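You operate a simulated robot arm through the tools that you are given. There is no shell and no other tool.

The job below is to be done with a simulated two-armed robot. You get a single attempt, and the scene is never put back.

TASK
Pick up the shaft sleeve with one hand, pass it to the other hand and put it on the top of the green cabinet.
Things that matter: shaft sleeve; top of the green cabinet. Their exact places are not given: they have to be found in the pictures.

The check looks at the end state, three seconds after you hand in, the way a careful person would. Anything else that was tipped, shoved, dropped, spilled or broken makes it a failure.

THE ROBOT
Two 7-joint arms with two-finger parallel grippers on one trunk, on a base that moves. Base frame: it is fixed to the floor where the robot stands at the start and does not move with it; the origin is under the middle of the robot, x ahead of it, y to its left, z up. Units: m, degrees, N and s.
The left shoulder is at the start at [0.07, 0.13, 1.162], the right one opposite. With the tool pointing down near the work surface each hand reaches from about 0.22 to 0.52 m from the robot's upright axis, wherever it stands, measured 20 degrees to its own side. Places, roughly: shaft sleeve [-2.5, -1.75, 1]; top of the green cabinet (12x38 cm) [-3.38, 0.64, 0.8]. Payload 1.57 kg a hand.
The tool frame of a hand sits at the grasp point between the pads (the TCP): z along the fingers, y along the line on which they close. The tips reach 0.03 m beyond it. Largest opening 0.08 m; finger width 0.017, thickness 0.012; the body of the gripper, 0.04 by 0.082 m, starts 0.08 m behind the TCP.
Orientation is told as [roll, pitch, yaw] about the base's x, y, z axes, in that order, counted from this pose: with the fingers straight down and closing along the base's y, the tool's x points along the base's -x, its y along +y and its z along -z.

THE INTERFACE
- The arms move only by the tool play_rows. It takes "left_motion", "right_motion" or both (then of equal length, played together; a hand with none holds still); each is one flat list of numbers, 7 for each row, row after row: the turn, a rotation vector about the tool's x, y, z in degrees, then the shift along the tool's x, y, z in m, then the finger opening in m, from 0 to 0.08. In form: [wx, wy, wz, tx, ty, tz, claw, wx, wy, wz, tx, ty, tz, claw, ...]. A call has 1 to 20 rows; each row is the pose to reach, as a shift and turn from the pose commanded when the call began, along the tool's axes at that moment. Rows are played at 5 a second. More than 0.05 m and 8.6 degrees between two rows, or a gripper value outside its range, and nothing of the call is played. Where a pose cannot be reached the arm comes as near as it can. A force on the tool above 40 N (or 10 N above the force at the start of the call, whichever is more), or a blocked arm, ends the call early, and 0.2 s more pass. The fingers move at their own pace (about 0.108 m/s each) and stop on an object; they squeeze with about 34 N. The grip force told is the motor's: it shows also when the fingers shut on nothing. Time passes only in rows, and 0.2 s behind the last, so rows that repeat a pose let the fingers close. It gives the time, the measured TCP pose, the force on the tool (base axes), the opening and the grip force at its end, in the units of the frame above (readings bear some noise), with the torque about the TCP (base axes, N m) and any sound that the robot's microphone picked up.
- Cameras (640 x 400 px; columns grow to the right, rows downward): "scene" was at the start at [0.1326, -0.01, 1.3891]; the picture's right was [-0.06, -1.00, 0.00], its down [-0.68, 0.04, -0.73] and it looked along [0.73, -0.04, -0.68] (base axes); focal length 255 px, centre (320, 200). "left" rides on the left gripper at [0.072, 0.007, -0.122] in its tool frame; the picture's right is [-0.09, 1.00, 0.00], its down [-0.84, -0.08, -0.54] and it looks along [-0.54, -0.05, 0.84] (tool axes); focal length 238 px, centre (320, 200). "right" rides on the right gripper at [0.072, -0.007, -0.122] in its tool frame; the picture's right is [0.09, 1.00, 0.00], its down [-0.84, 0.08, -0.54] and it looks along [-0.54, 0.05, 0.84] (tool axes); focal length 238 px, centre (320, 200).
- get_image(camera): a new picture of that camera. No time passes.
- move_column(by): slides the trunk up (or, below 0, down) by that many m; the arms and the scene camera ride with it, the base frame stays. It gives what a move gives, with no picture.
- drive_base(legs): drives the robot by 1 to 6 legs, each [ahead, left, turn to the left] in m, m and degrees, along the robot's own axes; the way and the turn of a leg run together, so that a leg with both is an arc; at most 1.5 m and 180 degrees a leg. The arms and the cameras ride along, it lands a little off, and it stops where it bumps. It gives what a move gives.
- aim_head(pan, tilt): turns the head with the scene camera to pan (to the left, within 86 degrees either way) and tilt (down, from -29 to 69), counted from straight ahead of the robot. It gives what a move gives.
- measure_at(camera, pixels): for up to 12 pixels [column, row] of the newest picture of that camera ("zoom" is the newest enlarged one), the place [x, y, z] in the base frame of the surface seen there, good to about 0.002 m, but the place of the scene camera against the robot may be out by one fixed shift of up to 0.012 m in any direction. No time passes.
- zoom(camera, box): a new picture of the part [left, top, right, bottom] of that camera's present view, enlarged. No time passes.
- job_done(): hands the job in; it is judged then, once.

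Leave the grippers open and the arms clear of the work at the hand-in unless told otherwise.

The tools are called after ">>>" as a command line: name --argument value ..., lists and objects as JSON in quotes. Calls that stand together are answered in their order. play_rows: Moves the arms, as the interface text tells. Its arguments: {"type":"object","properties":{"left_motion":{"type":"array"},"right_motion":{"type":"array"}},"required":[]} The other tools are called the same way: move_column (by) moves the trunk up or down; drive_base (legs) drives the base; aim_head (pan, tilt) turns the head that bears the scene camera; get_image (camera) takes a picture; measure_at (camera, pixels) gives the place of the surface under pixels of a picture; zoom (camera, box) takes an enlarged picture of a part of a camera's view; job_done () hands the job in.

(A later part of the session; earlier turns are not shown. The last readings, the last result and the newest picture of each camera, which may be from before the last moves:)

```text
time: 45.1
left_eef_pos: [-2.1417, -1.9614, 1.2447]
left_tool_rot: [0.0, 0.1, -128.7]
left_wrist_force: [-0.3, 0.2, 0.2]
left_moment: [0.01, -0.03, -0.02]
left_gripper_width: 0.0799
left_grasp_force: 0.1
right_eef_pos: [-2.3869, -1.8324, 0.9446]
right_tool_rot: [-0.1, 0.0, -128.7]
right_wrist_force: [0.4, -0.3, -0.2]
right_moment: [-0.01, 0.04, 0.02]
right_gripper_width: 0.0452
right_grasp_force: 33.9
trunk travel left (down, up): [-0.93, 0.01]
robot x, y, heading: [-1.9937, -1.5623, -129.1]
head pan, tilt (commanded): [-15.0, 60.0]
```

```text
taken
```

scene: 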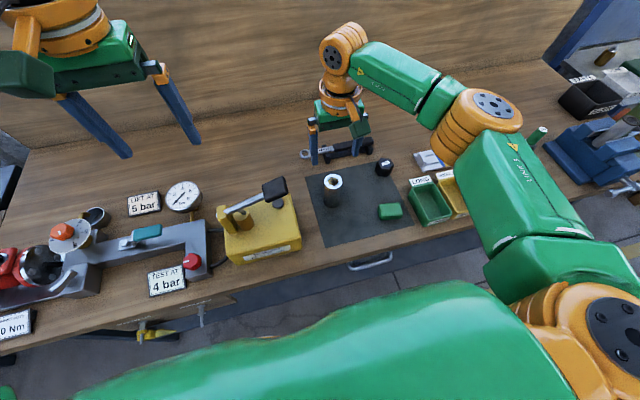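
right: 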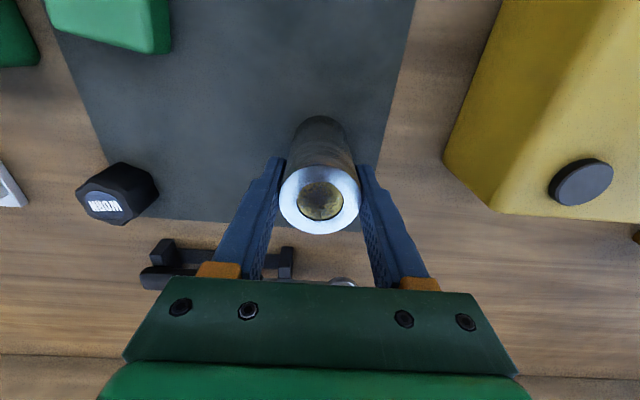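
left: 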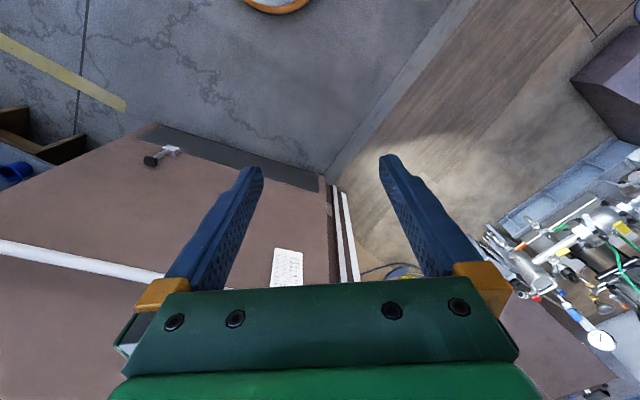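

The grip holds at 4.5 cm with 34 N. I lift straight up slowly, 0.2 m, keeping it closed.

>>> play_rows --right_motion '[0, 0, 0, 0, 0, -0.005, 0.02, 0, 0, 0, 0, 0, -0.015, 0.02, 0, 0, 0, 0, 0, -0.03, 0.02, 0, 0, 0, 0, 0, -0.05, 0.02, 0, 0, 0, 0, 0, -0.07, 0.02, 0, 0, 0, 0, 0, -0.09, 0.02, 0, 0, 0, 0, 0, -0.11, 0.02, 0, 0, 0, 0, 0, -0.13, 0.02, 0, 0, 0, 0, 0, -0.15, 0.02, 0, 0, 0, 0, 0, -0.17, 0.02, 0, 0, 0, 0, 0, -0.19, 0.02, 0, 0, 0, 0, 0, -0.21, 0.02, 0, 0, 0, 0, 0, -0.22, 0.02, 0, 0, 0, 0, 0, -0.22, 0.02]'

>>> get_image --camera "right"

>>> get_image --camera "scene"

```text
time: 48.1
left_eef_pos: [-2.1419, -1.9615, 1.2457]
left_tool_rot: [0.0, 0.1, -128.7]
left_wrist_force: [-0.3, 0.2, 0.4]
left_moment: [-0.03, -0.04, -0.03]
left_gripper_width: 0.0799
left_grasp_force: 0.1
right_eef_pos: [-2.3873, -1.832, 1.1642]
right_tool_rot: [-0.1, 0.0, -128.7]
right_wrist_force: [0.0, 0.0, -1.5]
right_moment: [-0.02, 0.03, -0.03]
right_gripper_width: 0.0454
right_grasp_force: 34.0
trunk travel left (down, up): [-0.93, 0.01]
robot x, y, heading: [-1.9915, -1.566, -128.9]
head pan, tilt (commanded): [-15.0, 60.0]
```

```text
taken
```

right: 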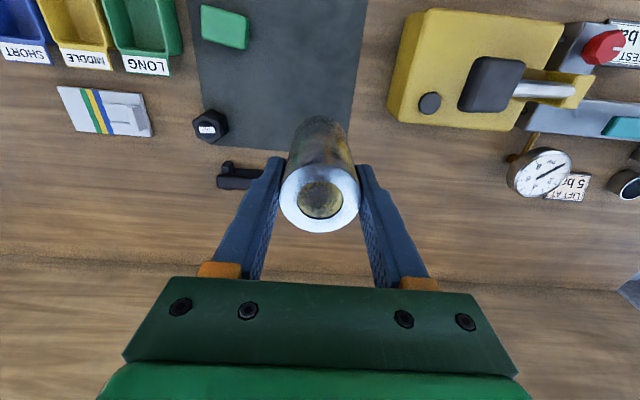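

```text
taken
```

scene: 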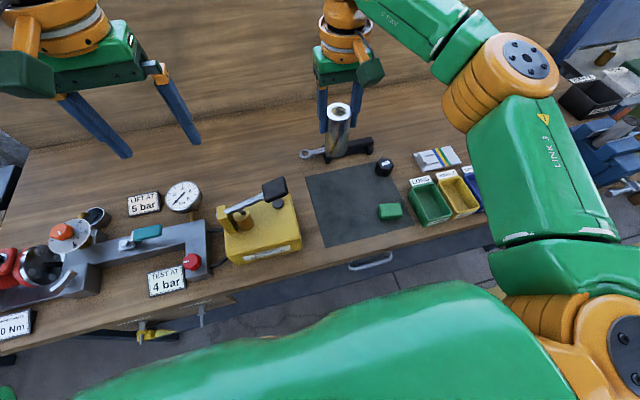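

The sleeve is held and lifted (about 1.5 N weight). I now back the robot 0.30 m into the aisle so the hand-over happens clear of the bench.

>>> drive_base --legs '[[-0.3, 0, 0]]'

>>> aim_head --pan 0 --tilt 45

>>> get_image --camera "scene"

```text
time: 50.2
left_eef_pos: [-1.9561, -1.7303, 1.2444]
left_tool_rot: [0.0, 0.2, -128.6]
left_wrist_force: [0.0, -0.1, -0.3]
left_moment: [0.02, -0.03, 0.01]
left_gripper_width: 0.0799
left_grasp_force: 0.0
right_eef_pos: [-2.2007, -1.5997, 1.1633]
right_tool_rot: [0.0, 0.2, -128.6]
right_wrist_force: [-0.3, -0.2, -1.2]
right_moment: [0.02, 0.03, 0.02]
right_gripper_width: 0.0452
right_grasp_force: 34.3
trunk travel left (down, up): [-0.93, 0.01]
robot x, y, heading: [-1.8079, -1.3333, -128.8]
head pan, tilt (commanded): [-15.0, 60.0]
```

```text
time: 50.9
left_eef_pos: [-1.9537, -1.727, 1.2457]
left_tool_rot: [0.0, 0.0, -128.6]
left_wrist_force: [-0.5, 0.2, 0.3]
left_moment: [0.02, 0.0, 0.01]
left_gripper_width: 0.0801
left_grasp_force: 0.1
right_eef_pos: [-2.1997, -1.5978, 1.164]
right_tool_rot: [0.0, 0.0, -128.7]
right_wrist_force: [0.4, 0.9, -0.8]
right_moment: [0.02, 0.02, 0.0]
right_gripper_width: 0.0448
right_grasp_force: 33.8
trunk travel left (down, up): [-0.93, 0.01]
robot x, y, heading: [-1.8035, -1.33, -128.6]
head pan, tilt (commanded): [0.0, 45.0]
```

```text
taken
```

scene: 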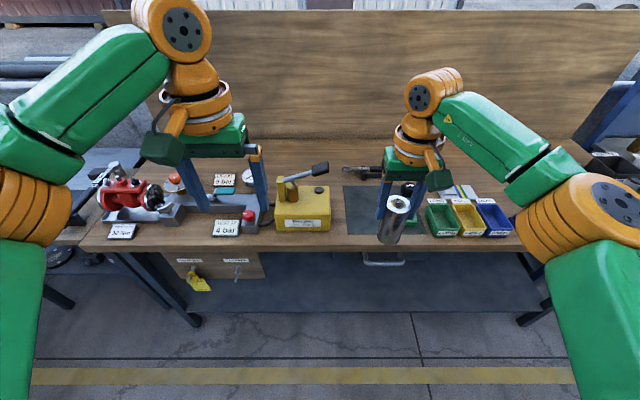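

The sleeve is in the right hand at (395,215). Now I swing the left hand: pitch it up by 70 degrees (fingers pointing ahead and 20 degrees downward), moving it 12 cm left and 5 cm ahead, in free space, to prepare a grip on the sleeve's lower half.

>>> play_rows --left_motion '[0, -7, 0, -0.005, 0.012, 0, 0.08, 0, -14, 0, -0.01, 0.024, 0, 0.08, 0, -21, 0, -0.015, 0.036, 0, 0.08, 0, -28, 0, -0.02, 0.048, 0, 0.08, 0, -35, 0, -0.025, 0.06, 0, 0.08, 0, -42, 0, -0.03, 0.072, 0, 0.08, 0, -49, 0, -0.035, 0.084, 0, 0.08, 0, -56, 0, -0.04, 0.096, 0, 0.08, 0, -63, 0, -0.045, 0.108, 0, 0.08, 0, -70, 0, -0.05, 0.12, 0, 0.08, 0, -70, 0, -0.05, 0.12, 0, 0.08]'

>>> get_image --camera "scene"

```text
time: 53.3
left_eef_pos: [-1.8914, -1.8412, 1.246]
left_tool_rot: [0.1, -70.0, -128.7]
left_wrist_force: [-0.3, -0.4, -0.4]
left_moment: [0.0, 0.01, 0.01]
left_gripper_width: 0.0803
left_grasp_force: 0.0
right_eef_pos: [-2.1988, -1.5972, 1.1636]
right_tool_rot: [0.0, 0.0, -128.8]
right_wrist_force: [0.1, 0.5, -1.1]
right_moment: [0.01, 0.0, -0.01]
right_gripper_width: 0.0452
right_grasp_force: 34.1
trunk travel left (down, up): [-0.93, 0.01]
robot x, y, heading: [-1.8017, -1.3333, -128.6]
head pan, tilt (commanded): [0.0, 45.0]
```

```text
taken
```

scene: 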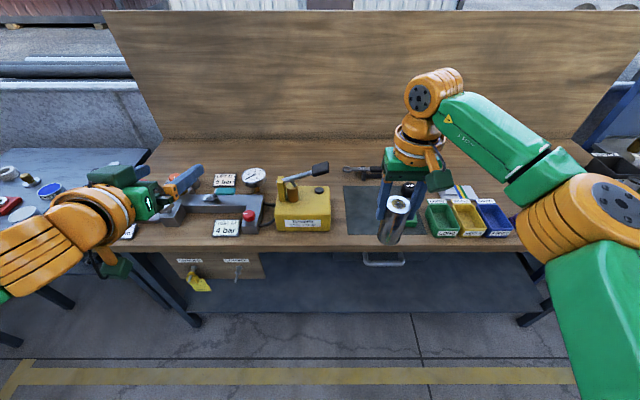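

That orientation is reachable. Next I yaw the left hand 75 degrees to the right about the vertical, keeping its place, so it will approach the sleeve from the left side.

>>> play_rows --left_motion '[7.05, 0, 2.565, 0, 0, 0, 0.08, 14.1, 0, 5.13, 0, 0, 0, 0.08, 21.15, 0, 7.695, 0, 0, 0, 0.08, 28.2, 0, 10.26, 0, 0, 0, 0.08, 35.25, 0, 12.825, 0, 0, 0, 0.08, 42.3, 0, 15.39, 0, 0, 0, 0.08, 49.35, 0, 17.955, 0, 0, 0, 0.08, 56.4, 0, 20.52, 0, 0, 0, 0.08, 63.45, 0, 23.085, 0, 0, 0, 0.08, 70.5, 0, 25.65, 0, 0, 0, 0.08, 70.5, 0, 25.65, 0, 0, 0, 0.08]'

>>> get_image --camera "scene"

>>> get_image --camera "left"

```text
time: 55.7
left_eef_pos: [-1.8912, -1.8407, 1.2466]
left_tool_rot: [-0.1, -70.1, 156.2]
left_wrist_force: [0.4, -0.3, -0.7]
left_moment: [-0.01, -0.02, 0.0]
left_gripper_width: 0.0798
left_grasp_force: 0.1
right_eef_pos: [-2.1987, -1.5975, 1.1647]
right_tool_rot: [0.0, 0.0, -128.7]
right_wrist_force: [-0.7, 0.0, -1.6]
right_moment: [0.02, -0.03, -0.01]
right_gripper_width: 0.0451
right_grasp_force: 33.7
trunk travel left (down, up): [-0.93, 0.01]
robot x, y, heading: [-1.8049, -1.334, -128.7]
head pan, tilt (commanded): [0.0, 45.0]
```

```text
taken
```

scene: 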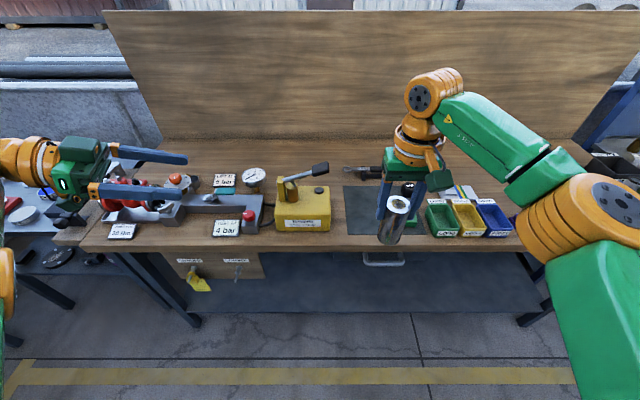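

```text
taken
```

left: 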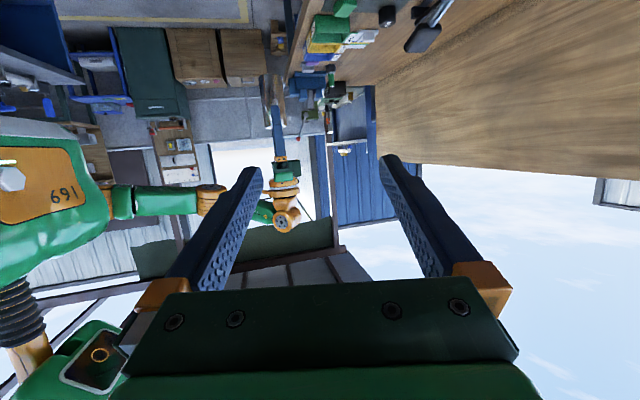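

The left hand now points right and 20 degrees down (yaw 156). The sleeve axis is 0.392 m to its right. I move the right hand 14 cm toward the middle and the left hand to a stand-off 12 cm short of the sleeve, aligned with its lower part.

>>> play_rows --left_motion '[0, 0, 0, 0.0063, -0.00894, 0.02213, 0.08, 0, 0, 0, 0.0126, -0.01788, 0.04426, 0.08, 0, 0, 0, 0.0189, -0.02683, 0.06639, 0.08, 0, 0, 0, 0.0252, -0.03577, 0.08851, 0.08, 0, 0, 0, 0.0315, -0.04471, 0.11064, 0.08, 0, 0, 0, 0.0378, -0.05366, 0.13277, 0.08, 0, 0, 0, 0.0441, -0.0626, 0.1549, 0.08, 0, 0, 0, 0.0441, -0.0626, 0.1549, 0.08]' --right_motion '[0, 0, 0, 0, 0.0201, 0, 0.02, 0, 0, 0, 0, 0.0403, 0, 0.02, 0, 0, 0, 0, 0.0604, 0, 0.02, 0, 0, 0, 0, 0.0806, 0, 0.02, 0, 0, 0, 0, 0.1007, 0, 0.02, 0, 0, 0, 0, 0.1209, 0, 0.02, 0, 0, 0, 0, 0.141, 0, 0.02, 0, 0, 0, 0, 0.141, 0, 0.02]'

>>> get_image --camera "scene"

>>> get_image --camera "left"

```text
time: 57.5
left_eef_pos: [-1.9861, -1.7316, 1.1496]
left_tool_rot: [-0.4, -69.9, 156.6]
left_wrist_force: [0.3, 0.9, -0.6]
left_moment: [-0.01, -0.02, -0.02]
left_gripper_width: 0.0801
left_grasp_force: 0.0
right_eef_pos: [-2.0871, -1.6758, 1.1682]
right_tool_rot: [0.1, 0.0, -128.7]
right_wrist_force: [0.5, -0.7, -0.7]
right_moment: [-0.02, -0.03, -0.02]
right_gripper_width: 0.045
right_grasp_force: 34.0
right hand out of reach, approached as far as the arm can: row 7, 8
trunk travel left (down, up): [-0.93, 0.01]
robot x, y, heading: [-1.8024, -1.3345, -128.7]
head pan, tilt (commanded): [0.0, 45.0]
```

```text
taken
```

scene: 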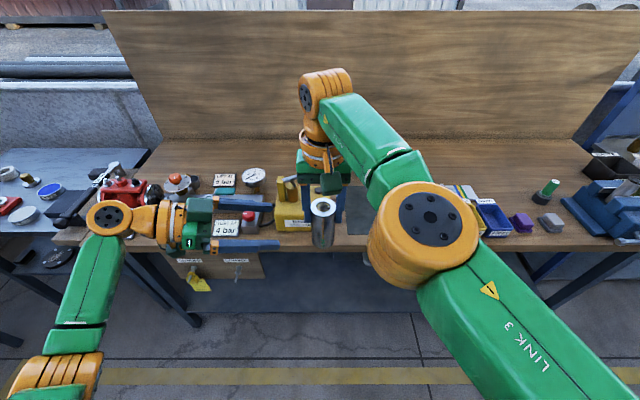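

```text
taken
```

left: 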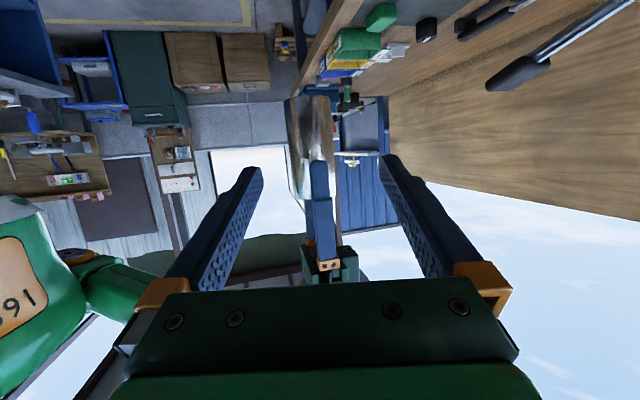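

The right arm reached nearly the middle (just short by about 1 cm), fine. The sleeve shows between the left fingers at about (310,140) of the left camera. I measure it there to get the exact offset.

>>> zoom --camera "left" --box '[250, 80, 378, 160]'

```text
5.00 times, centred on (314, 120) of left
```

zoom: 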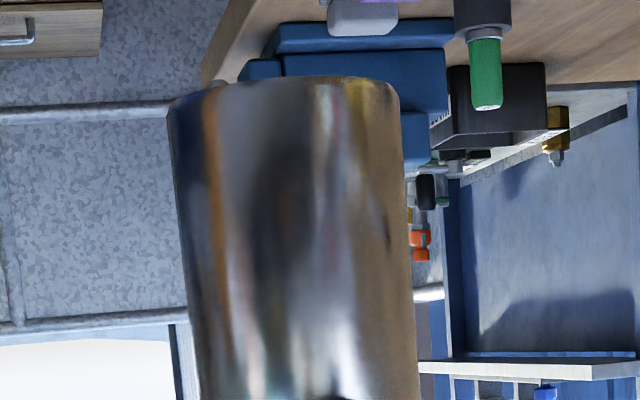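

>>> measure_at --camera "zoom" --pixels '[[290, 90], [290, 200], [300, 300], [305, 380], [185, 200], [395, 200], [210, 380], [405, 380], [180, 110], [390, 100]]'

```text
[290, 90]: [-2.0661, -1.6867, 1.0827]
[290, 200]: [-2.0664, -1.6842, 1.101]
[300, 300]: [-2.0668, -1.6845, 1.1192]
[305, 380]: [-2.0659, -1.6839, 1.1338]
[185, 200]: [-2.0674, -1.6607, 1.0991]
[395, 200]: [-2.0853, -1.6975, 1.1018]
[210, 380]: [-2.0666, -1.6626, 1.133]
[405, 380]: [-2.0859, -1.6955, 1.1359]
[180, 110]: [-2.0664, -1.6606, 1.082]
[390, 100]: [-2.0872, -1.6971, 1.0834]
```

The sleeve's axis is at about [-2.0865,-1.674], bottom z ≈ 1.081; relative to the left tool: y -0.0115, z +0.121. I align sideways first and then push the open left fingers around the sleeve's lower part, 3 cm above its bottom.

>>> play_rows --left_motion '[0, 0, 0, -0.002, -0.0115, 0.0, 0.08, 0, 0, 0, -0.002, -0.0115, 0.02, 0.08, 0, 0, 0, -0.002, -0.0115, 0.04, 0.08, 0, 0, 0, -0.002, -0.0115, 0.06, 0.08, 0, 0, 0, -0.002, -0.0115, 0.075, 0.08, 0, 0, 0, -0.002, -0.0115, 0.09, 0.08, 0, 0, 0, -0.002, -0.0115, 0.09, 0.08]'

>>> get_image --camera "scene"

>>> get_image --camera "left"

>>> get_image --camera "right"

```text
time: 59.1
left_eef_pos: [-2.0592, -1.6868, 1.1222]
left_tool_rot: [-0.2, -70.1, 156.6]
left_wrist_force: [0.3, -0.5, -0.7]
left_moment: [-0.01, -0.02, 0.02]
left_gripper_width: 0.0799
left_grasp_force: 0.0
right_eef_pos: [-2.0872, -1.6761, 1.1674]
right_tool_rot: [0.0, 0.1, -128.7]
right_wrist_force: [0.0, -0.1, -2.0]
right_moment: [0.0, 0.01, -0.03]
right_gripper_width: 0.0449
right_grasp_force: 34.5
trunk travel left (down, up): [-0.93, 0.01]
robot x, y, heading: [-1.8082, -1.3314, -128.6]
head pan, tilt (commanded): [0.0, 45.0]
```

```text
taken
```

scene: 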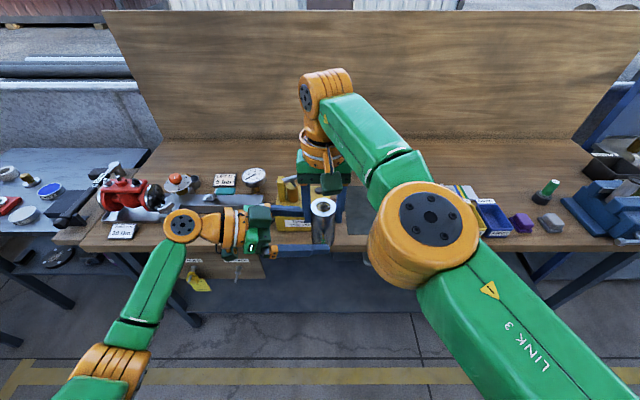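

```text
taken
```

left: 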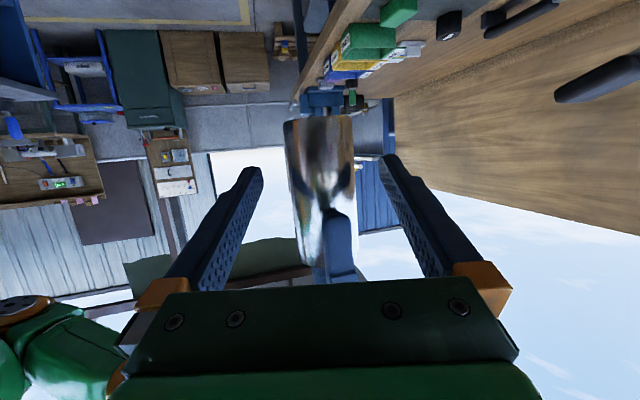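

```text
taken
```

right: 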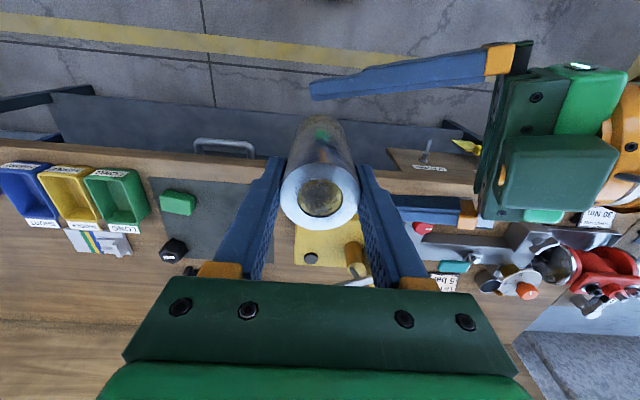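

The left fingers straddle the sleeve's lower part. I zoom the scene view to check clearances between both grippers before the last 3 cm.

>>> zoom --camera "scene" --box '[150, 130, 390, 280]'

>>> zoom --camera "left" --box '[240, 90, 400, 290]'

```text
2.67 times, centred on (270, 205) of scene
```

zoom: 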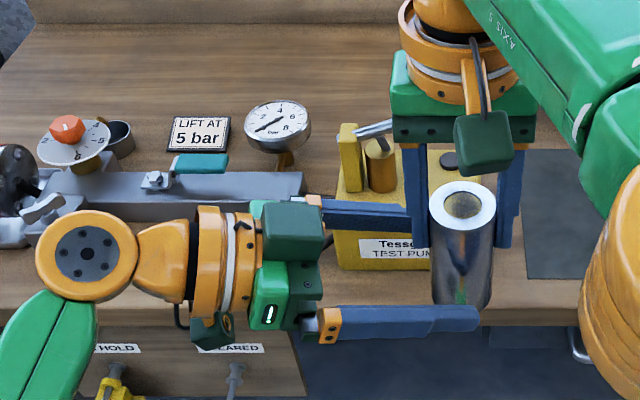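

```text
2.00 times, centred on (320, 190) of left
```

zoom: 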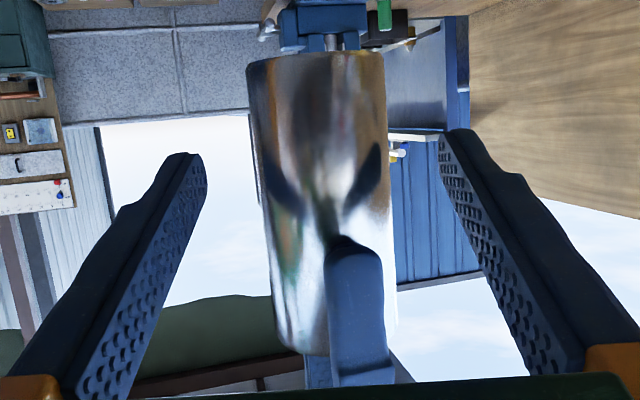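

Clearances look good; the sleeve is centred between the left fingers. I advance the last 3 cm.

>>> play_rows --left_motion '[0, 0, 0, 0, 0, 0.01, 0.08, 0, 0, 0, 0, 0, 0.02, 0.08, 0, 0, 0, 0, 0, 0.031, 0.08, 0, 0, 0, 0, 0, 0.031, 0.08]'

>>> zoom --camera "scene" --box '[150, 130, 390, 280]'

>>> zoom --camera "left" --box '[240, 90, 400, 290]'

```text
time: 60.1
left_eef_pos: [-2.0851, -1.676, 1.1123]
left_tool_rot: [-0.3, -70.0, 156.6]
left_wrist_force: [0.2, -0.5, 0.0]
left_moment: [-0.01, 0.02, 0.0]
left_gripper_width: 0.0802
left_grasp_force: 0.1
right_eef_pos: [-2.0863, -1.675, 1.1668]
right_tool_rot: [0.0, 0.0, -128.7]
right_wrist_force: [0.2, -0.6, -1.2]
right_moment: [0.02, 0.0, 0.01]
right_gripper_width: 0.0446
right_grasp_force: 33.9
trunk travel left (down, up): [-0.93, 0.01]
robot x, y, heading: [-1.805, -1.3304, -128.6]
head pan, tilt (commanded): [0.0, 45.0]
```

```text
2.67 times, centred on (270, 205) of scene
```

zoom: 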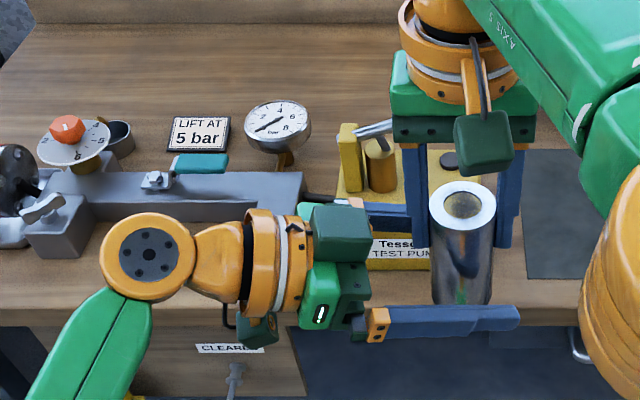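

```text
2.00 times, centred on (320, 190) of left
```

zoom: 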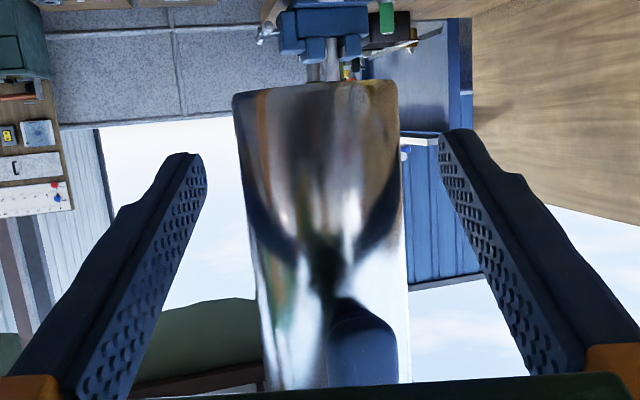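

The two TCPs coincide in plan, the left one 5.4 cm lower. Closing the left gripper on the lower half.

>>> play_rows --left_motion '[0, 0, 0, 0, 0, 0, 0.06, 0, 0, 0, 0, 0, 0, 0.05, 0, 0, 0, 0, 0, 0, 0.04, 0, 0, 0, 0, 0, 0, 0.02, 0, 0, 0, 0, 0, 0, 0.02]'

>>> get_image --camera "left"

```text
time: 61.3
left_eef_pos: [-2.0851, -1.6738, 1.112]
left_tool_rot: [-0.2, -70.0, 156.6]
left_wrist_force: [-6.2, -8.8, -1.0]
left_moment: [0.41, -0.29, -0.07]
left_gripper_width: 0.045
left_grasp_force: 33.6
right_eef_pos: [-2.0861, -1.6758, 1.1666]
right_tool_rot: [0.0, 0.1, -128.7]
right_wrist_force: [5.0, 9.2, 1.1]
right_moment: [0.1, -0.04, 0.1]
right_gripper_width: 0.0449
right_grasp_force: 33.7
trunk travel left (down, up): [-0.93, 0.01]
robot x, y, heading: [-1.8066, -1.3349, -129.0]
head pan, tilt (commanded): [0.0, 45.0]
```

```text
taken
```

left: 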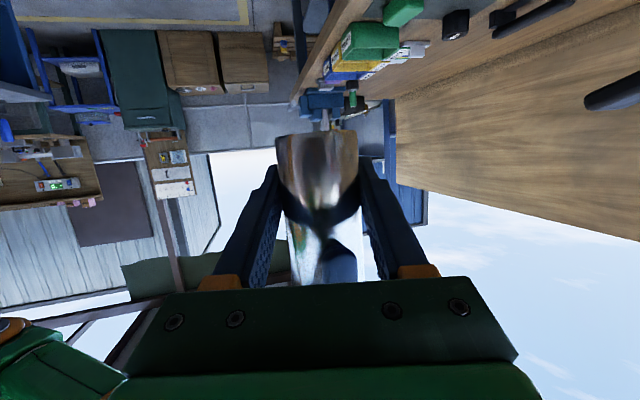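

Both hands hold the sleeve (34 N each), with about 10 N of side strain between them. I relax it by shifting the left hand 1.5 mm along its closing line, then check.

>>> play_rows --left_motion '[0, 0, 0, 0, 0.001, 0, 0.02, 0, 0, 0, 0, 0.0015, 0, 0.02]'

```text
time: 61.9
left_eef_pos: [-2.086, -1.6755, 1.1132]
left_tool_rot: [-0.2, -70.0, 156.4]
left_wrist_force: [0.4, 3.8, 1.0]
left_moment: [-0.58, 0.18, 0.02]
left_gripper_width: 0.045
left_grasp_force: 34.3
right_eef_pos: [-2.0865, -1.6751, 1.1684]
right_tool_rot: [0.0, -0.1, -128.8]
right_wrist_force: [-0.9, -3.3, -2.2]
right_moment: [0.38, -0.16, -0.02]
right_gripper_width: 0.0446
right_grasp_force: 34.5
trunk travel left (down, up): [-0.93, 0.01]
robot x, y, heading: [-1.8059, -1.3317, -128.7]
head pan, tilt (commanded): [0.0, 45.0]
```

The strain fell to under 4 N. Now the right hand opens just to 6 cm (to stay clear of the left hand), while the left keeps squeezing.

>>> play_rows --right_motion '[0, 0, 0, 0, 0, 0, 0.05, 0, 0, 0, 0, 0, 0, 0.06, 0, 0, 0, 0, 0, 0, 0.06, 0, 0, 0, 0, 0, 0, 0.06]' --left_motion '[0, 0, 0, 0, 0, 0, 0.02, 0, 0, 0, 0, 0, 0, 0.02, 0, 0, 0, 0, 0, 0, 0.02, 0, 0, 0, 0, 0, 0, 0.02]'

>>> zoom --camera "scene" --box '[150, 130, 390, 280]'

>>> get_image --camera "right"

```text
time: 62.9
left_eef_pos: [-2.0856, -1.6764, 1.1126]
left_tool_rot: [-0.3, -70.0, 156.6]
left_wrist_force: [-0.2, 0.4, 0.5]
left_moment: [0.0, 0.01, 0.01]
left_gripper_width: 0.0448
left_grasp_force: 33.8
right_eef_pos: [-2.0868, -1.676, 1.1678]
right_tool_rot: [0.0, 0.0, -128.8]
right_wrist_force: [-0.8, 0.5, -0.4]
right_moment: [0.02, -0.01, 0.02]
right_gripper_width: 0.0598
right_grasp_force: 0.0
trunk travel left (down, up): [-0.93, 0.01]
robot x, y, heading: [-1.802, -1.332, -128.6]
head pan, tilt (commanded): [0.0, 45.0]
```

```text
2.67 times, centred on (270, 205) of scene
```

zoom: 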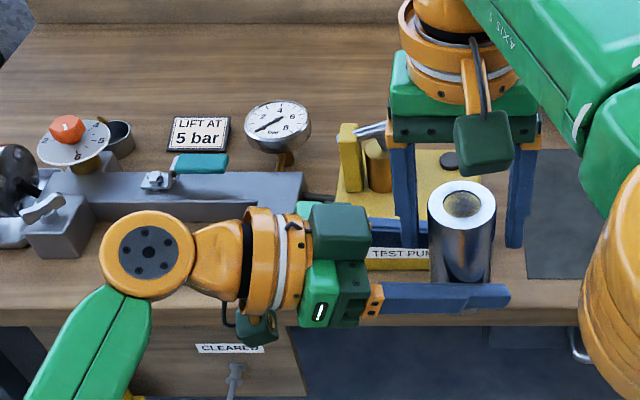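

```text
taken
```

right: 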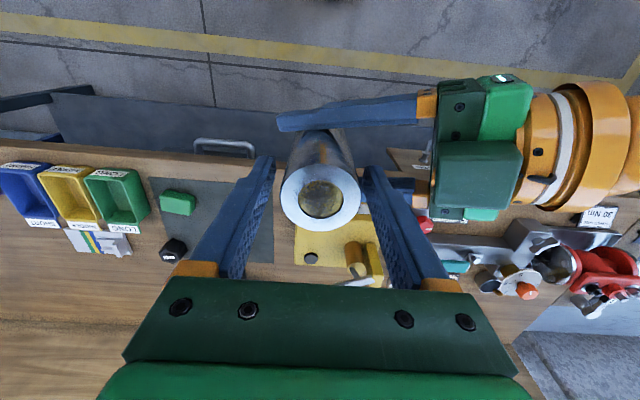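

The left hand alone holds the sleeve now. Since the right arm is near its reach limit, I instead lower the left hand straight down 9 cm, so the sleeve slides out from between the right fingers.

>>> play_rows --left_motion '[0, 0, 0, 0.0094, 0, 0.0034, 0.02, 0, 0, 0, 0.0235, 0, 0.0086, 0.02, 0, 0, 0, 0.0376, 0, 0.0137, 0.02, 0, 0, 0, 0.0564, 0, 0.0205, 0.02, 0, 0, 0, 0.0705, 0, 0.0257, 0.02, 0, 0, 0, 0.0846, 0, 0.0308, 0.02, 0, 0, 0, 0.0846, 0, 0.0308, 0.02]'

>>> get_image --camera "scene"

>>> get_image --camera "right"

```text
time: 64.5
left_eef_pos: [-2.0858, -1.6755, 1.022]
left_tool_rot: [-0.3, -70.0, 156.6]
left_wrist_force: [0.6, 0.7, 0.5]
left_moment: [-0.01, 0.0, 0.0]
left_gripper_width: 0.0446
left_grasp_force: 33.9
right_eef_pos: [-2.0875, -1.6746, 1.1677]
right_tool_rot: [0.0, -0.1, -128.6]
right_wrist_force: [0.6, -0.5, -0.5]
right_moment: [0.02, 0.01, -0.02]
right_gripper_width: 0.0599
right_grasp_force: 0.1
trunk travel left (down, up): [-0.93, 0.01]
robot x, y, heading: [-1.8074, -1.3284, -128.7]
head pan, tilt (commanded): [0.0, 45.0]
```

```text
taken
```

scene: 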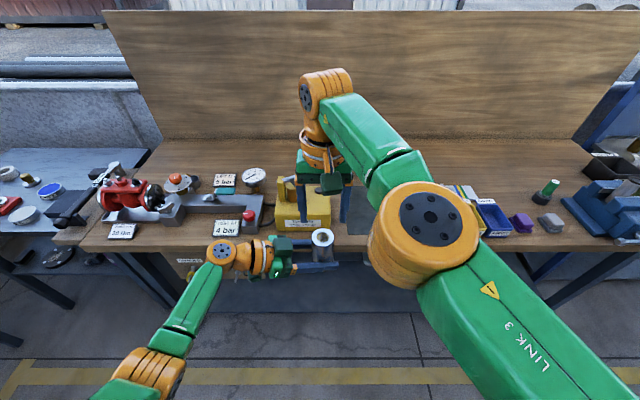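

```text
taken
```

right: 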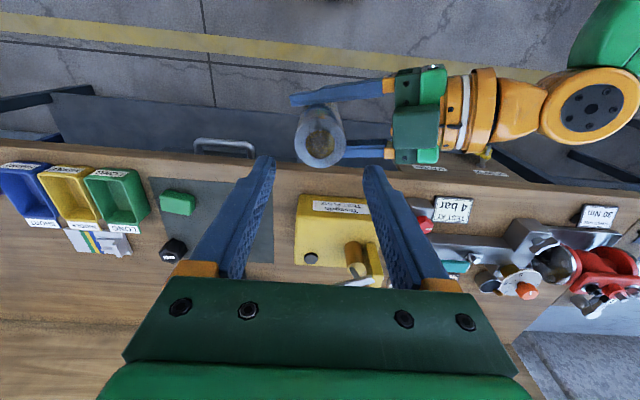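

The sleeve is fully in the left hand (seen at (322,237)). I bring the right hand back to its side and closer to the body.

>>> play_rows --right_motion '[0, 0, 0, 0, -0.02, -0.01, 0.06, 0, 0, 0, 0, -0.045, -0.02, 0.06, 0, 0, 0, 0, -0.07, -0.03, 0.07, 0, 0, 0, 0.0, -0.095, -0.04, 0.08, 0, 0, 0, 0.0, -0.12, -0.04, 0.08, 0, 0, 0, 0.0, -0.145, -0.04, 0.08, 0, 0, 0, 0.03, -0.16, -0.04, 0.08, 0, 0, 0, 0.06, -0.16, -0.04, 0.08, 0, 0, 0, 0.09, -0.16, -0.04, 0.08, 0, 0, 0, 0.12, -0.16, -0.04, 0.08, 0, 0, 0, 0.14, -0.16, -0.04, 0.08]'

>>> get_image --camera "scene"

```text
time: 66.9
left_eef_pos: [-2.0849, -1.6747, 1.0227]
left_tool_rot: [-0.2, -70.0, 156.5]
left_wrist_force: [-0.2, -0.3, -0.3]
left_moment: [-0.01, -0.01, 0.01]
left_gripper_width: 0.0452
left_grasp_force: 33.9
right_eef_pos: [-2.1245, -1.466, 1.2078]
right_tool_rot: [0.1, 0.0, -128.7]
right_wrist_force: [0.3, -0.1, -0.4]
right_moment: [-0.03, 0.0, 0.0]
right_gripper_width: 0.0798
right_grasp_force: 0.1
right hand out of reach, approached as far as the arm can: row 1, 2, 3, 4
trunk travel left (down, up): [-0.93, 0.01]
robot x, y, heading: [-1.8048, -1.3368, -128.9]
head pan, tilt (commanded): [0.0, 45.0]
```

```text
taken
```

scene: 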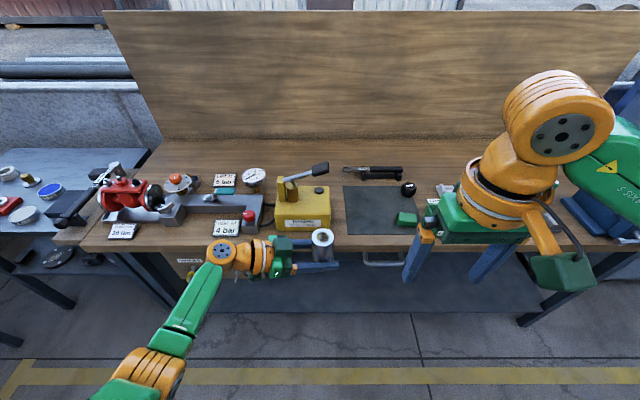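

The right hand is out of the way. Now I turn the left hand back so it points ahead (yaw +75 about vertical), raising it 12 cm and moving 15 cm left, as the pose for driving and for placing.

>>> play_rows --left_motion '[-7.05, 0, -2.565, -0.00642, 0.00485, -0.01748, 0.02, -14.1, 0, -5.13, -0.01284, 0.0097, -0.03496, 0.02, -21.15, 0, -7.695, -0.01926, 0.01455, -0.05244, 0.02, -28.2, 0, -10.26, -0.02568, 0.0194, -0.06992, 0.02, -35.25, 0, -12.825, -0.0321, 0.02425, -0.0874, 0.02, -42.3, 0, -15.39, -0.03852, 0.0291, -0.10488, 0.02, -49.35, 0, -17.955, -0.04494, 0.03395, -0.12236, 0.02, -56.4, 0, -20.52, -0.05136, 0.0388, -0.13984, 0.02, -63.45, 0, -23.085, -0.05778, 0.04365, -0.15732, 0.02, -70.5, 0, -25.65, -0.0642, 0.0485, -0.1748, 0.02, -70.5, 0, -25.65, -0.0642, 0.0485, -0.1748, 0.02]'

>>> get_image --camera "scene"

>>> get_image --camera "left"

```text
time: 69.3
left_eef_pos: [-1.976, -1.7783, 1.1411]
left_tool_rot: [-0.3, -70.0, -128.3]
left_wrist_force: [0.6, 0.0, -1.8]
left_moment: [0.01, -0.01, 0.0]
left_gripper_width: 0.0448
left_grasp_force: 34.7
right_eef_pos: [-2.1236, -1.4666, 1.2076]
right_tool_rot: [-0.1, 0.1, -128.7]
right_wrist_force: [0.0, -0.4, -0.5]
right_moment: [0.0, -0.01, -0.02]
right_gripper_width: 0.0801
right_grasp_force: 0.1
trunk travel left (down, up): [-0.93, 0.01]
robot x, y, heading: [-1.8036, -1.3336, -129.0]
head pan, tilt (commanded): [0.0, 45.0]
```

```text
taken
```

scene: 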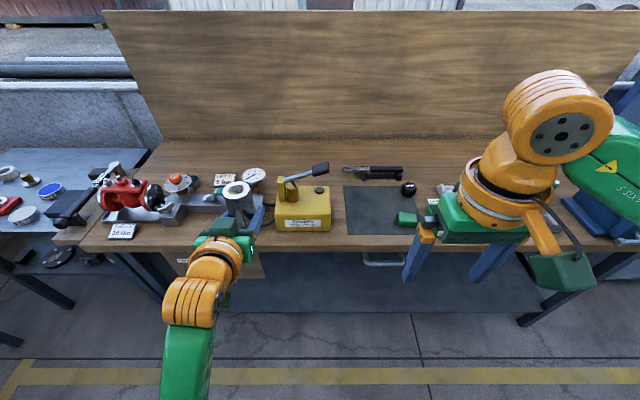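

```text
taken
```

left: 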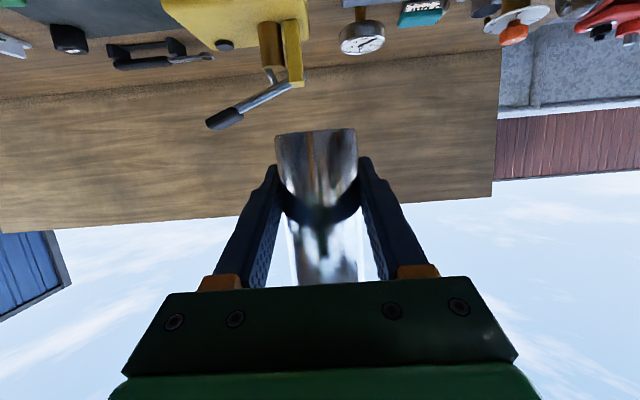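

The sleeve is upright in the left hand, which points ahead. Now I turn the robot 90 degrees right to face along the aisle toward the cabinet.

>>> drive_base --legs '[[0, 0, -90]]'

>>> aim_head --pan 0 --tilt 30

>>> get_image --camera "scene"

```text
time: 73.5
left_eef_pos: [-2.2508, -1.1639, 1.1413]
left_tool_rot: [-0.1, -69.9, 141.9]
left_wrist_force: [-0.7, -1.1, -2.0]
left_moment: [0.0, 0.0, 0.05]
left_gripper_width: 0.0447
left_grasp_force: 33.5
right_eef_pos: [-1.9402, -1.0122, 1.2074]
right_tool_rot: [0.0, 0.0, 141.8]
right_wrist_force: [0.4, -0.5, -0.1]
right_moment: [0.01, 0.0, -0.04]
right_gripper_width: 0.08
right_grasp_force: 0.1
trunk travel left (down, up): [-0.93, 0.01]
robot x, y, heading: [-1.8054, -1.3335, 141.5]
head pan, tilt (commanded): [0.0, 45.0]
```

```text
time: 74.3
left_eef_pos: [-2.25, -1.1649, 1.1414]
left_tool_rot: [-0.1, -69.8, 141.7]
left_wrist_force: [0.2, -0.6, -2.2]
left_moment: [0.0, -0.01, -0.03]
left_gripper_width: 0.0445
left_grasp_force: 33.7
right_eef_pos: [-1.94, -1.0139, 1.2065]
right_tool_rot: [0.0, 0.0, 141.7]
right_wrist_force: [0.9, -0.4, -0.6]
right_moment: [0.06, -0.01, -0.01]
right_gripper_width: 0.0802
right_grasp_force: 0.0
trunk travel left (down, up): [-0.93, 0.01]
robot x, y, heading: [-1.8019, -1.3304, 141.6]
head pan, tilt (commanded): [0.0, 30.0]
```

```text
taken
```

scene: 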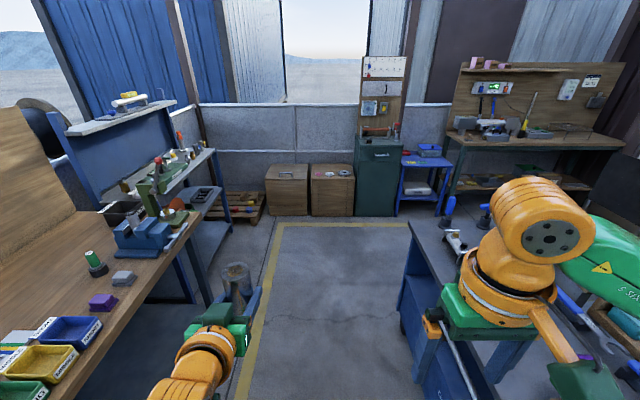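

The aisle ahead is free: yellow-lined floor, with the green cabinet at (378,145). I drive 1.3 m ahead.

>>> drive_base --legs '[[1.3, 0.03, 0]]'

>>> aim_head --pan -20 --tilt 35

>>> get_image --camera "scene"

```text
time: 80.8
left_eef_pos: [-3.2885, -0.3944, 1.1422]
left_tool_rot: [-0.1, -70.0, 142.5]
left_wrist_force: [0.2, 0.6, -1.6]
left_moment: [0.02, -0.03, -0.03]
left_gripper_width: 0.0443
left_grasp_force: 33.7
right_eef_pos: [-2.979, -0.2411, 1.2077]
right_tool_rot: [0.0, 0.0, 142.3]
right_wrist_force: [-0.1, 1.3, -0.2]
right_moment: [0.01, -0.02, -0.03]
right_gripper_width: 0.0798
right_grasp_force: 0.0
trunk travel left (down, up): [-0.93, 0.01]
robot x, y, heading: [-2.8438, -0.5586, 142.1]
head pan, tilt (commanded): [0.0, 30.0]
```

```text
time: 81.7
left_eef_pos: [-3.2903, -0.3946, 1.1425]
left_tool_rot: [-0.1, -69.8, 142.4]
left_wrist_force: [0.4, -0.2, -1.9]
left_moment: [-0.01, 0.02, 0.01]
left_gripper_width: 0.0443
left_grasp_force: 34.3
right_eef_pos: [-2.9803, -0.241, 1.2078]
right_tool_rot: [0.0, 0.0, 142.3]
right_wrist_force: [0.6, -0.5, 0.2]
right_moment: [0.01, 0.0, 0.0]
right_gripper_width: 0.08
right_grasp_force: 0.1
trunk travel left (down, up): [-0.93, 0.01]
robot x, y, heading: [-2.8404, -0.5585, 142.0]
head pan, tilt (commanded): [-20.0, 35.0]
```

```text
taken
```

scene: 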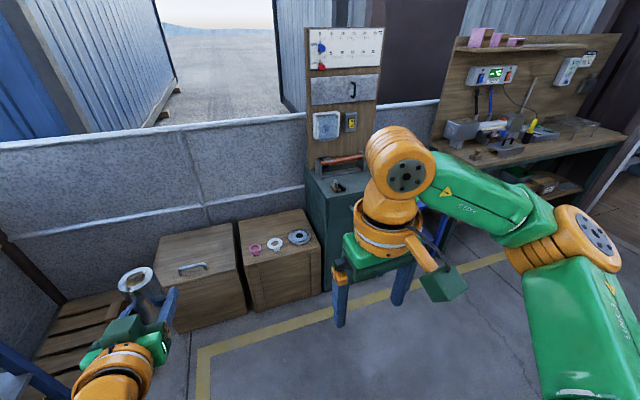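

The cabinet is at (340,200), partly hidden by the right arm. I zoom to measure the cabinet top and its surroundings before moving on.

>>> zoom --camera "scene" --box '[280, 120, 400, 210]'

```text
4.44 times, centred on (340, 165) of scene
```

zoom: 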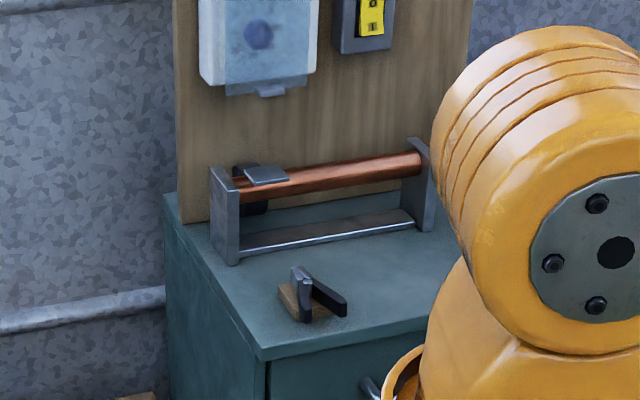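

There is a small tool block on the cabinet top at zoom (315,295), left-front; the roller stand is at the back. The free area will be to the right. I drive ahead 0.42 m past the cart's end, then slide right 0.5 m.

>>> drive_base --legs '[[0.42, 0, -0.6], [0, -0.5, 0]]'

>>> aim_head --pan 0 --tilt 40

>>> get_image --camera "scene"

```text
time: 86.8
left_eef_pos: [-3.3162, 0.26, 1.1411]
left_tool_rot: [-0.5, -69.9, 142.1]
left_wrist_force: [0.2, -0.5, -1.4]
left_moment: [0.0, 0.01, -0.04]
left_gripper_width: 0.0442
left_grasp_force: 34.0
right_eef_pos: [-3.005, 0.4108, 1.2086]
right_tool_rot: [-0.1, 0.1, 141.8]
right_wrist_force: [0.4, -0.1, -0.4]
right_moment: [0.0, -0.04, -0.01]
right_gripper_width: 0.0801
right_grasp_force: 0.0
trunk travel left (down, up): [-0.93, 0.01]
robot x, y, heading: [-2.8691, 0.0969, 141.6]
head pan, tilt (commanded): [-20.0, 35.0]
```

```text
time: 87.6
left_eef_pos: [-3.3129, 0.2616, 1.1413]
left_tool_rot: [-0.1, -69.9, 141.8]
left_wrist_force: [-0.5, -0.8, -1.8]
left_moment: [-0.01, 0.01, 0.03]
left_gripper_width: 0.0439
left_grasp_force: 33.9
right_eef_pos: [-3.0032, 0.4125, 1.2074]
right_tool_rot: [0.0, 0.0, 141.7]
right_wrist_force: [0.4, 0.1, 1.1]
right_moment: [-0.02, 0.03, -0.02]
right_gripper_width: 0.0798
right_grasp_force: 0.0
trunk travel left (down, up): [-0.93, 0.01]
robot x, y, heading: [-2.8696, 0.0912, 141.5]
head pan, tilt (commanded): [0.0, 40.0]
```

```text
taken
```

scene: 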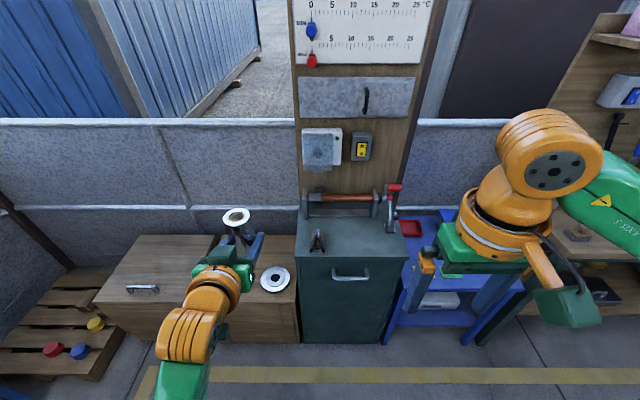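

Now the cabinet is in full view at (350,250). I zoom on its top and measure it.

>>> zoom --camera "scene" --box '[280, 170, 440, 270]'

```text
4.00 times, centred on (360, 220) of scene
```

zoom: 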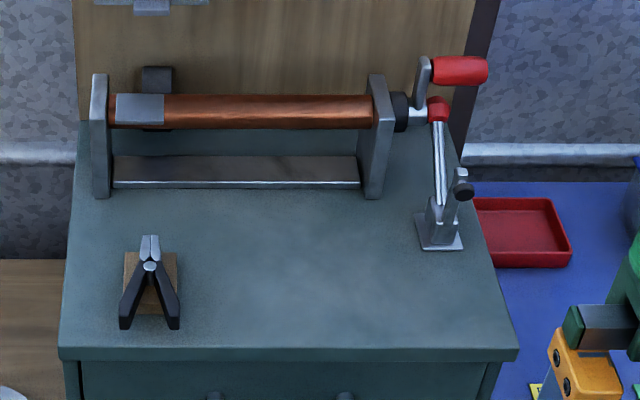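

>>> measure_at --camera "zoom" --pixels '[[65, 345], [512, 345], [290, 342], [290, 280], [290, 205], [235, 190], [370, 195], [440, 248], [150, 245], [150, 320], [180, 280], [452, 75]]'

```text
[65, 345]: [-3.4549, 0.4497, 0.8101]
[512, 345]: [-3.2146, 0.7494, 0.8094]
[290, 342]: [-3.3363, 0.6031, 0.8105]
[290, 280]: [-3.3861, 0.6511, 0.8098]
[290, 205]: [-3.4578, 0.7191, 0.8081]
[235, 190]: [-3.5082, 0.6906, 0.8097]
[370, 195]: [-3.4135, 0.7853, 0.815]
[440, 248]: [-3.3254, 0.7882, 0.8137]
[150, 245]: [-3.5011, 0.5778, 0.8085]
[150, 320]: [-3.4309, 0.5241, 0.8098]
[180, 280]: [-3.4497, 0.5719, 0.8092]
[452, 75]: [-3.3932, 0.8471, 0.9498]
```

The cabinet's front edge runs [-3.455,0.450] to [-3.215,0.749]; the free strip is 17 cm deep, with pliers at the left (along -0.15…-0.095 m from mid) and a clamp back right. I choose a spot 2 cm right of mid and 6 cm behind the front edge: about [-3.369, 0.653]. I check the blue table's and boxes' extents before driving there.

>>> measure_at --camera "scene" --pixels '[[386, 335], [475, 340], [415, 300], [300, 335], [415, 228], [440, 275], [350, 275], [275, 280], [240, 215], [210, 310]]'

>>> get_image --camera "left"

```text
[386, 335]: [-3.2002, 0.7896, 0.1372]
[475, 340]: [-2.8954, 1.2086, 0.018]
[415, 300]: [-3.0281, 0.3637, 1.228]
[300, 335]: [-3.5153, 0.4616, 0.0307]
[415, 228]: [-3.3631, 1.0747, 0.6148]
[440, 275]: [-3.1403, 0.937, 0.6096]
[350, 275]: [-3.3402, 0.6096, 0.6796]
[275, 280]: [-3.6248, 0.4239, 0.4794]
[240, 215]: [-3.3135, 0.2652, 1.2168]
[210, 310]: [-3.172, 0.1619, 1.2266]
```

```text
taken
```

left: 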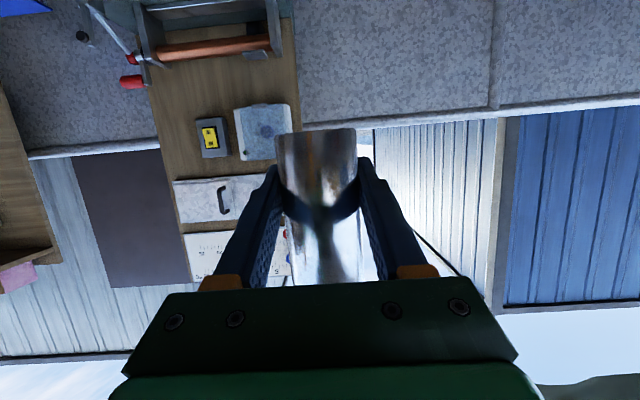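

Nothing stands in front of the cabinet or table (both flush). I drive 0.27 m right and 0.28 m ahead, in two legs, sleeve at safe height.

>>> drive_base --legs '[[0, -0.27, 0], [0.28, 0, 0]]'

>>> get_image --camera "scene"

>>> get_image --camera "left"

```text
time: 91.1
left_eef_pos: [-3.3636, 0.6452, 1.1434]
left_tool_rot: [-0.1, -69.9, 141.9]
left_wrist_force: [0.4, 0.0, -1.0]
left_moment: [-0.01, 0.0, 0.05]
left_gripper_width: 0.0445
left_grasp_force: 33.9
right_eef_pos: [-3.0532, 0.7957, 1.2083]
right_tool_rot: [0.0, -0.1, 141.7]
right_wrist_force: [-0.1, -0.5, -0.5]
right_moment: [0.04, 0.0, 0.03]
right_gripper_width: 0.0799
right_grasp_force: 0.0
trunk travel left (down, up): [-0.93, 0.01]
robot x, y, heading: [-2.9181, 0.4805, 141.7]
head pan, tilt (commanded): [0.0, 40.0]
```

```text
taken
```

scene: 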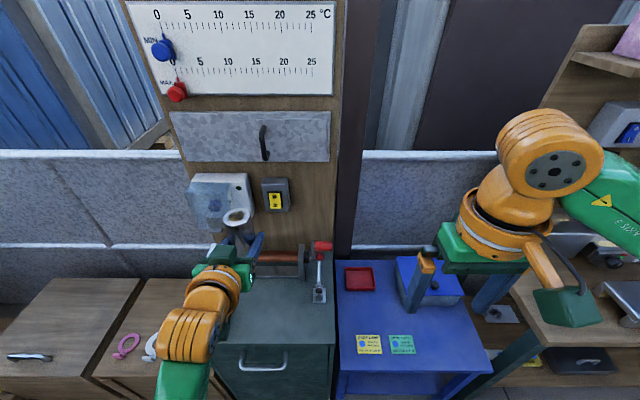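

```text
taken
```

left: 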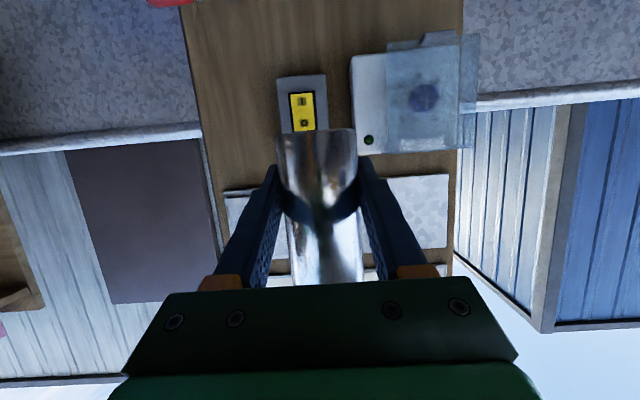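

The sleeve is now over the cabinet (TCP depth 5.1 cm behind the edge, 1.8 cm right of mid). Before lowering the trunk I check what is beneath the right hand and the left elbow.

>>> measure_at --camera "scene" --pixels '[[445, 285], [425, 250], [405, 262], [460, 320], [500, 310], [540, 340], [320, 270], [320, 245], [300, 340], [280, 355], [250, 280], [330, 300]]'

>>> get_image --camera "right"

>>> aim_head --pan 60 --tilt 60

>>> get_image --camera "scene"

```text
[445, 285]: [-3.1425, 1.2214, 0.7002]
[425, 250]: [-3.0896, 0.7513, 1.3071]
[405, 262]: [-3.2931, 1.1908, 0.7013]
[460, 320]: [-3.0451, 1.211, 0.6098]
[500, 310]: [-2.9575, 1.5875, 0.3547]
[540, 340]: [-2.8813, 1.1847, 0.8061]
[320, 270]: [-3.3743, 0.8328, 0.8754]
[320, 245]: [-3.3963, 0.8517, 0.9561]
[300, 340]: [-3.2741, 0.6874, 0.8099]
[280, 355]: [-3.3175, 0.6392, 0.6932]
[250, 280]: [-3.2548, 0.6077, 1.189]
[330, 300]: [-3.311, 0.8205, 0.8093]
```

```text
taken
```

right: 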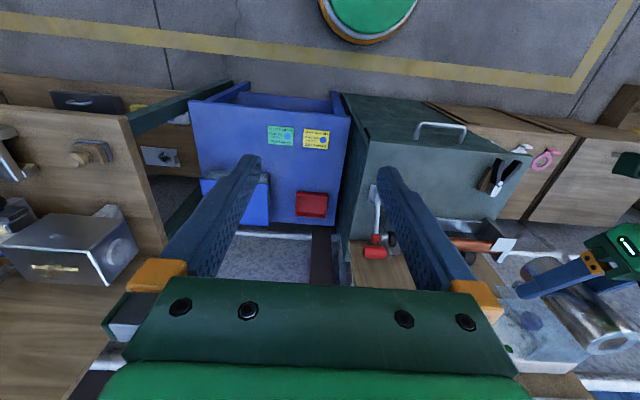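

```text
time: 92.4
left_eef_pos: [-3.3664, 0.6469, 1.1417]
left_tool_rot: [-0.1, -69.9, 142.0]
left_wrist_force: [-0.3, -0.2, -1.2]
left_moment: [-0.02, 0.01, 0.02]
left_gripper_width: 0.0444
left_grasp_force: 34.0
right_eef_pos: [-3.0555, 0.7985, 1.208]
right_tool_rot: [0.0, -0.1, 141.6]
right_wrist_force: [-0.4, 0.1, 0.1]
right_moment: [0.0, 0.0, 0.01]
right_gripper_width: 0.0801
right_grasp_force: 0.0
trunk travel left (down, up): [-0.93, 0.01]
robot x, y, heading: [-2.9179, 0.4785, 141.6]
head pan, tilt (commanded): [60.0, 60.0]
```

```text
taken
```

scene: 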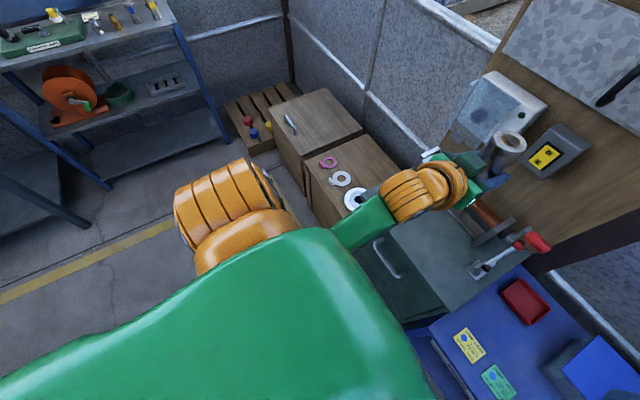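

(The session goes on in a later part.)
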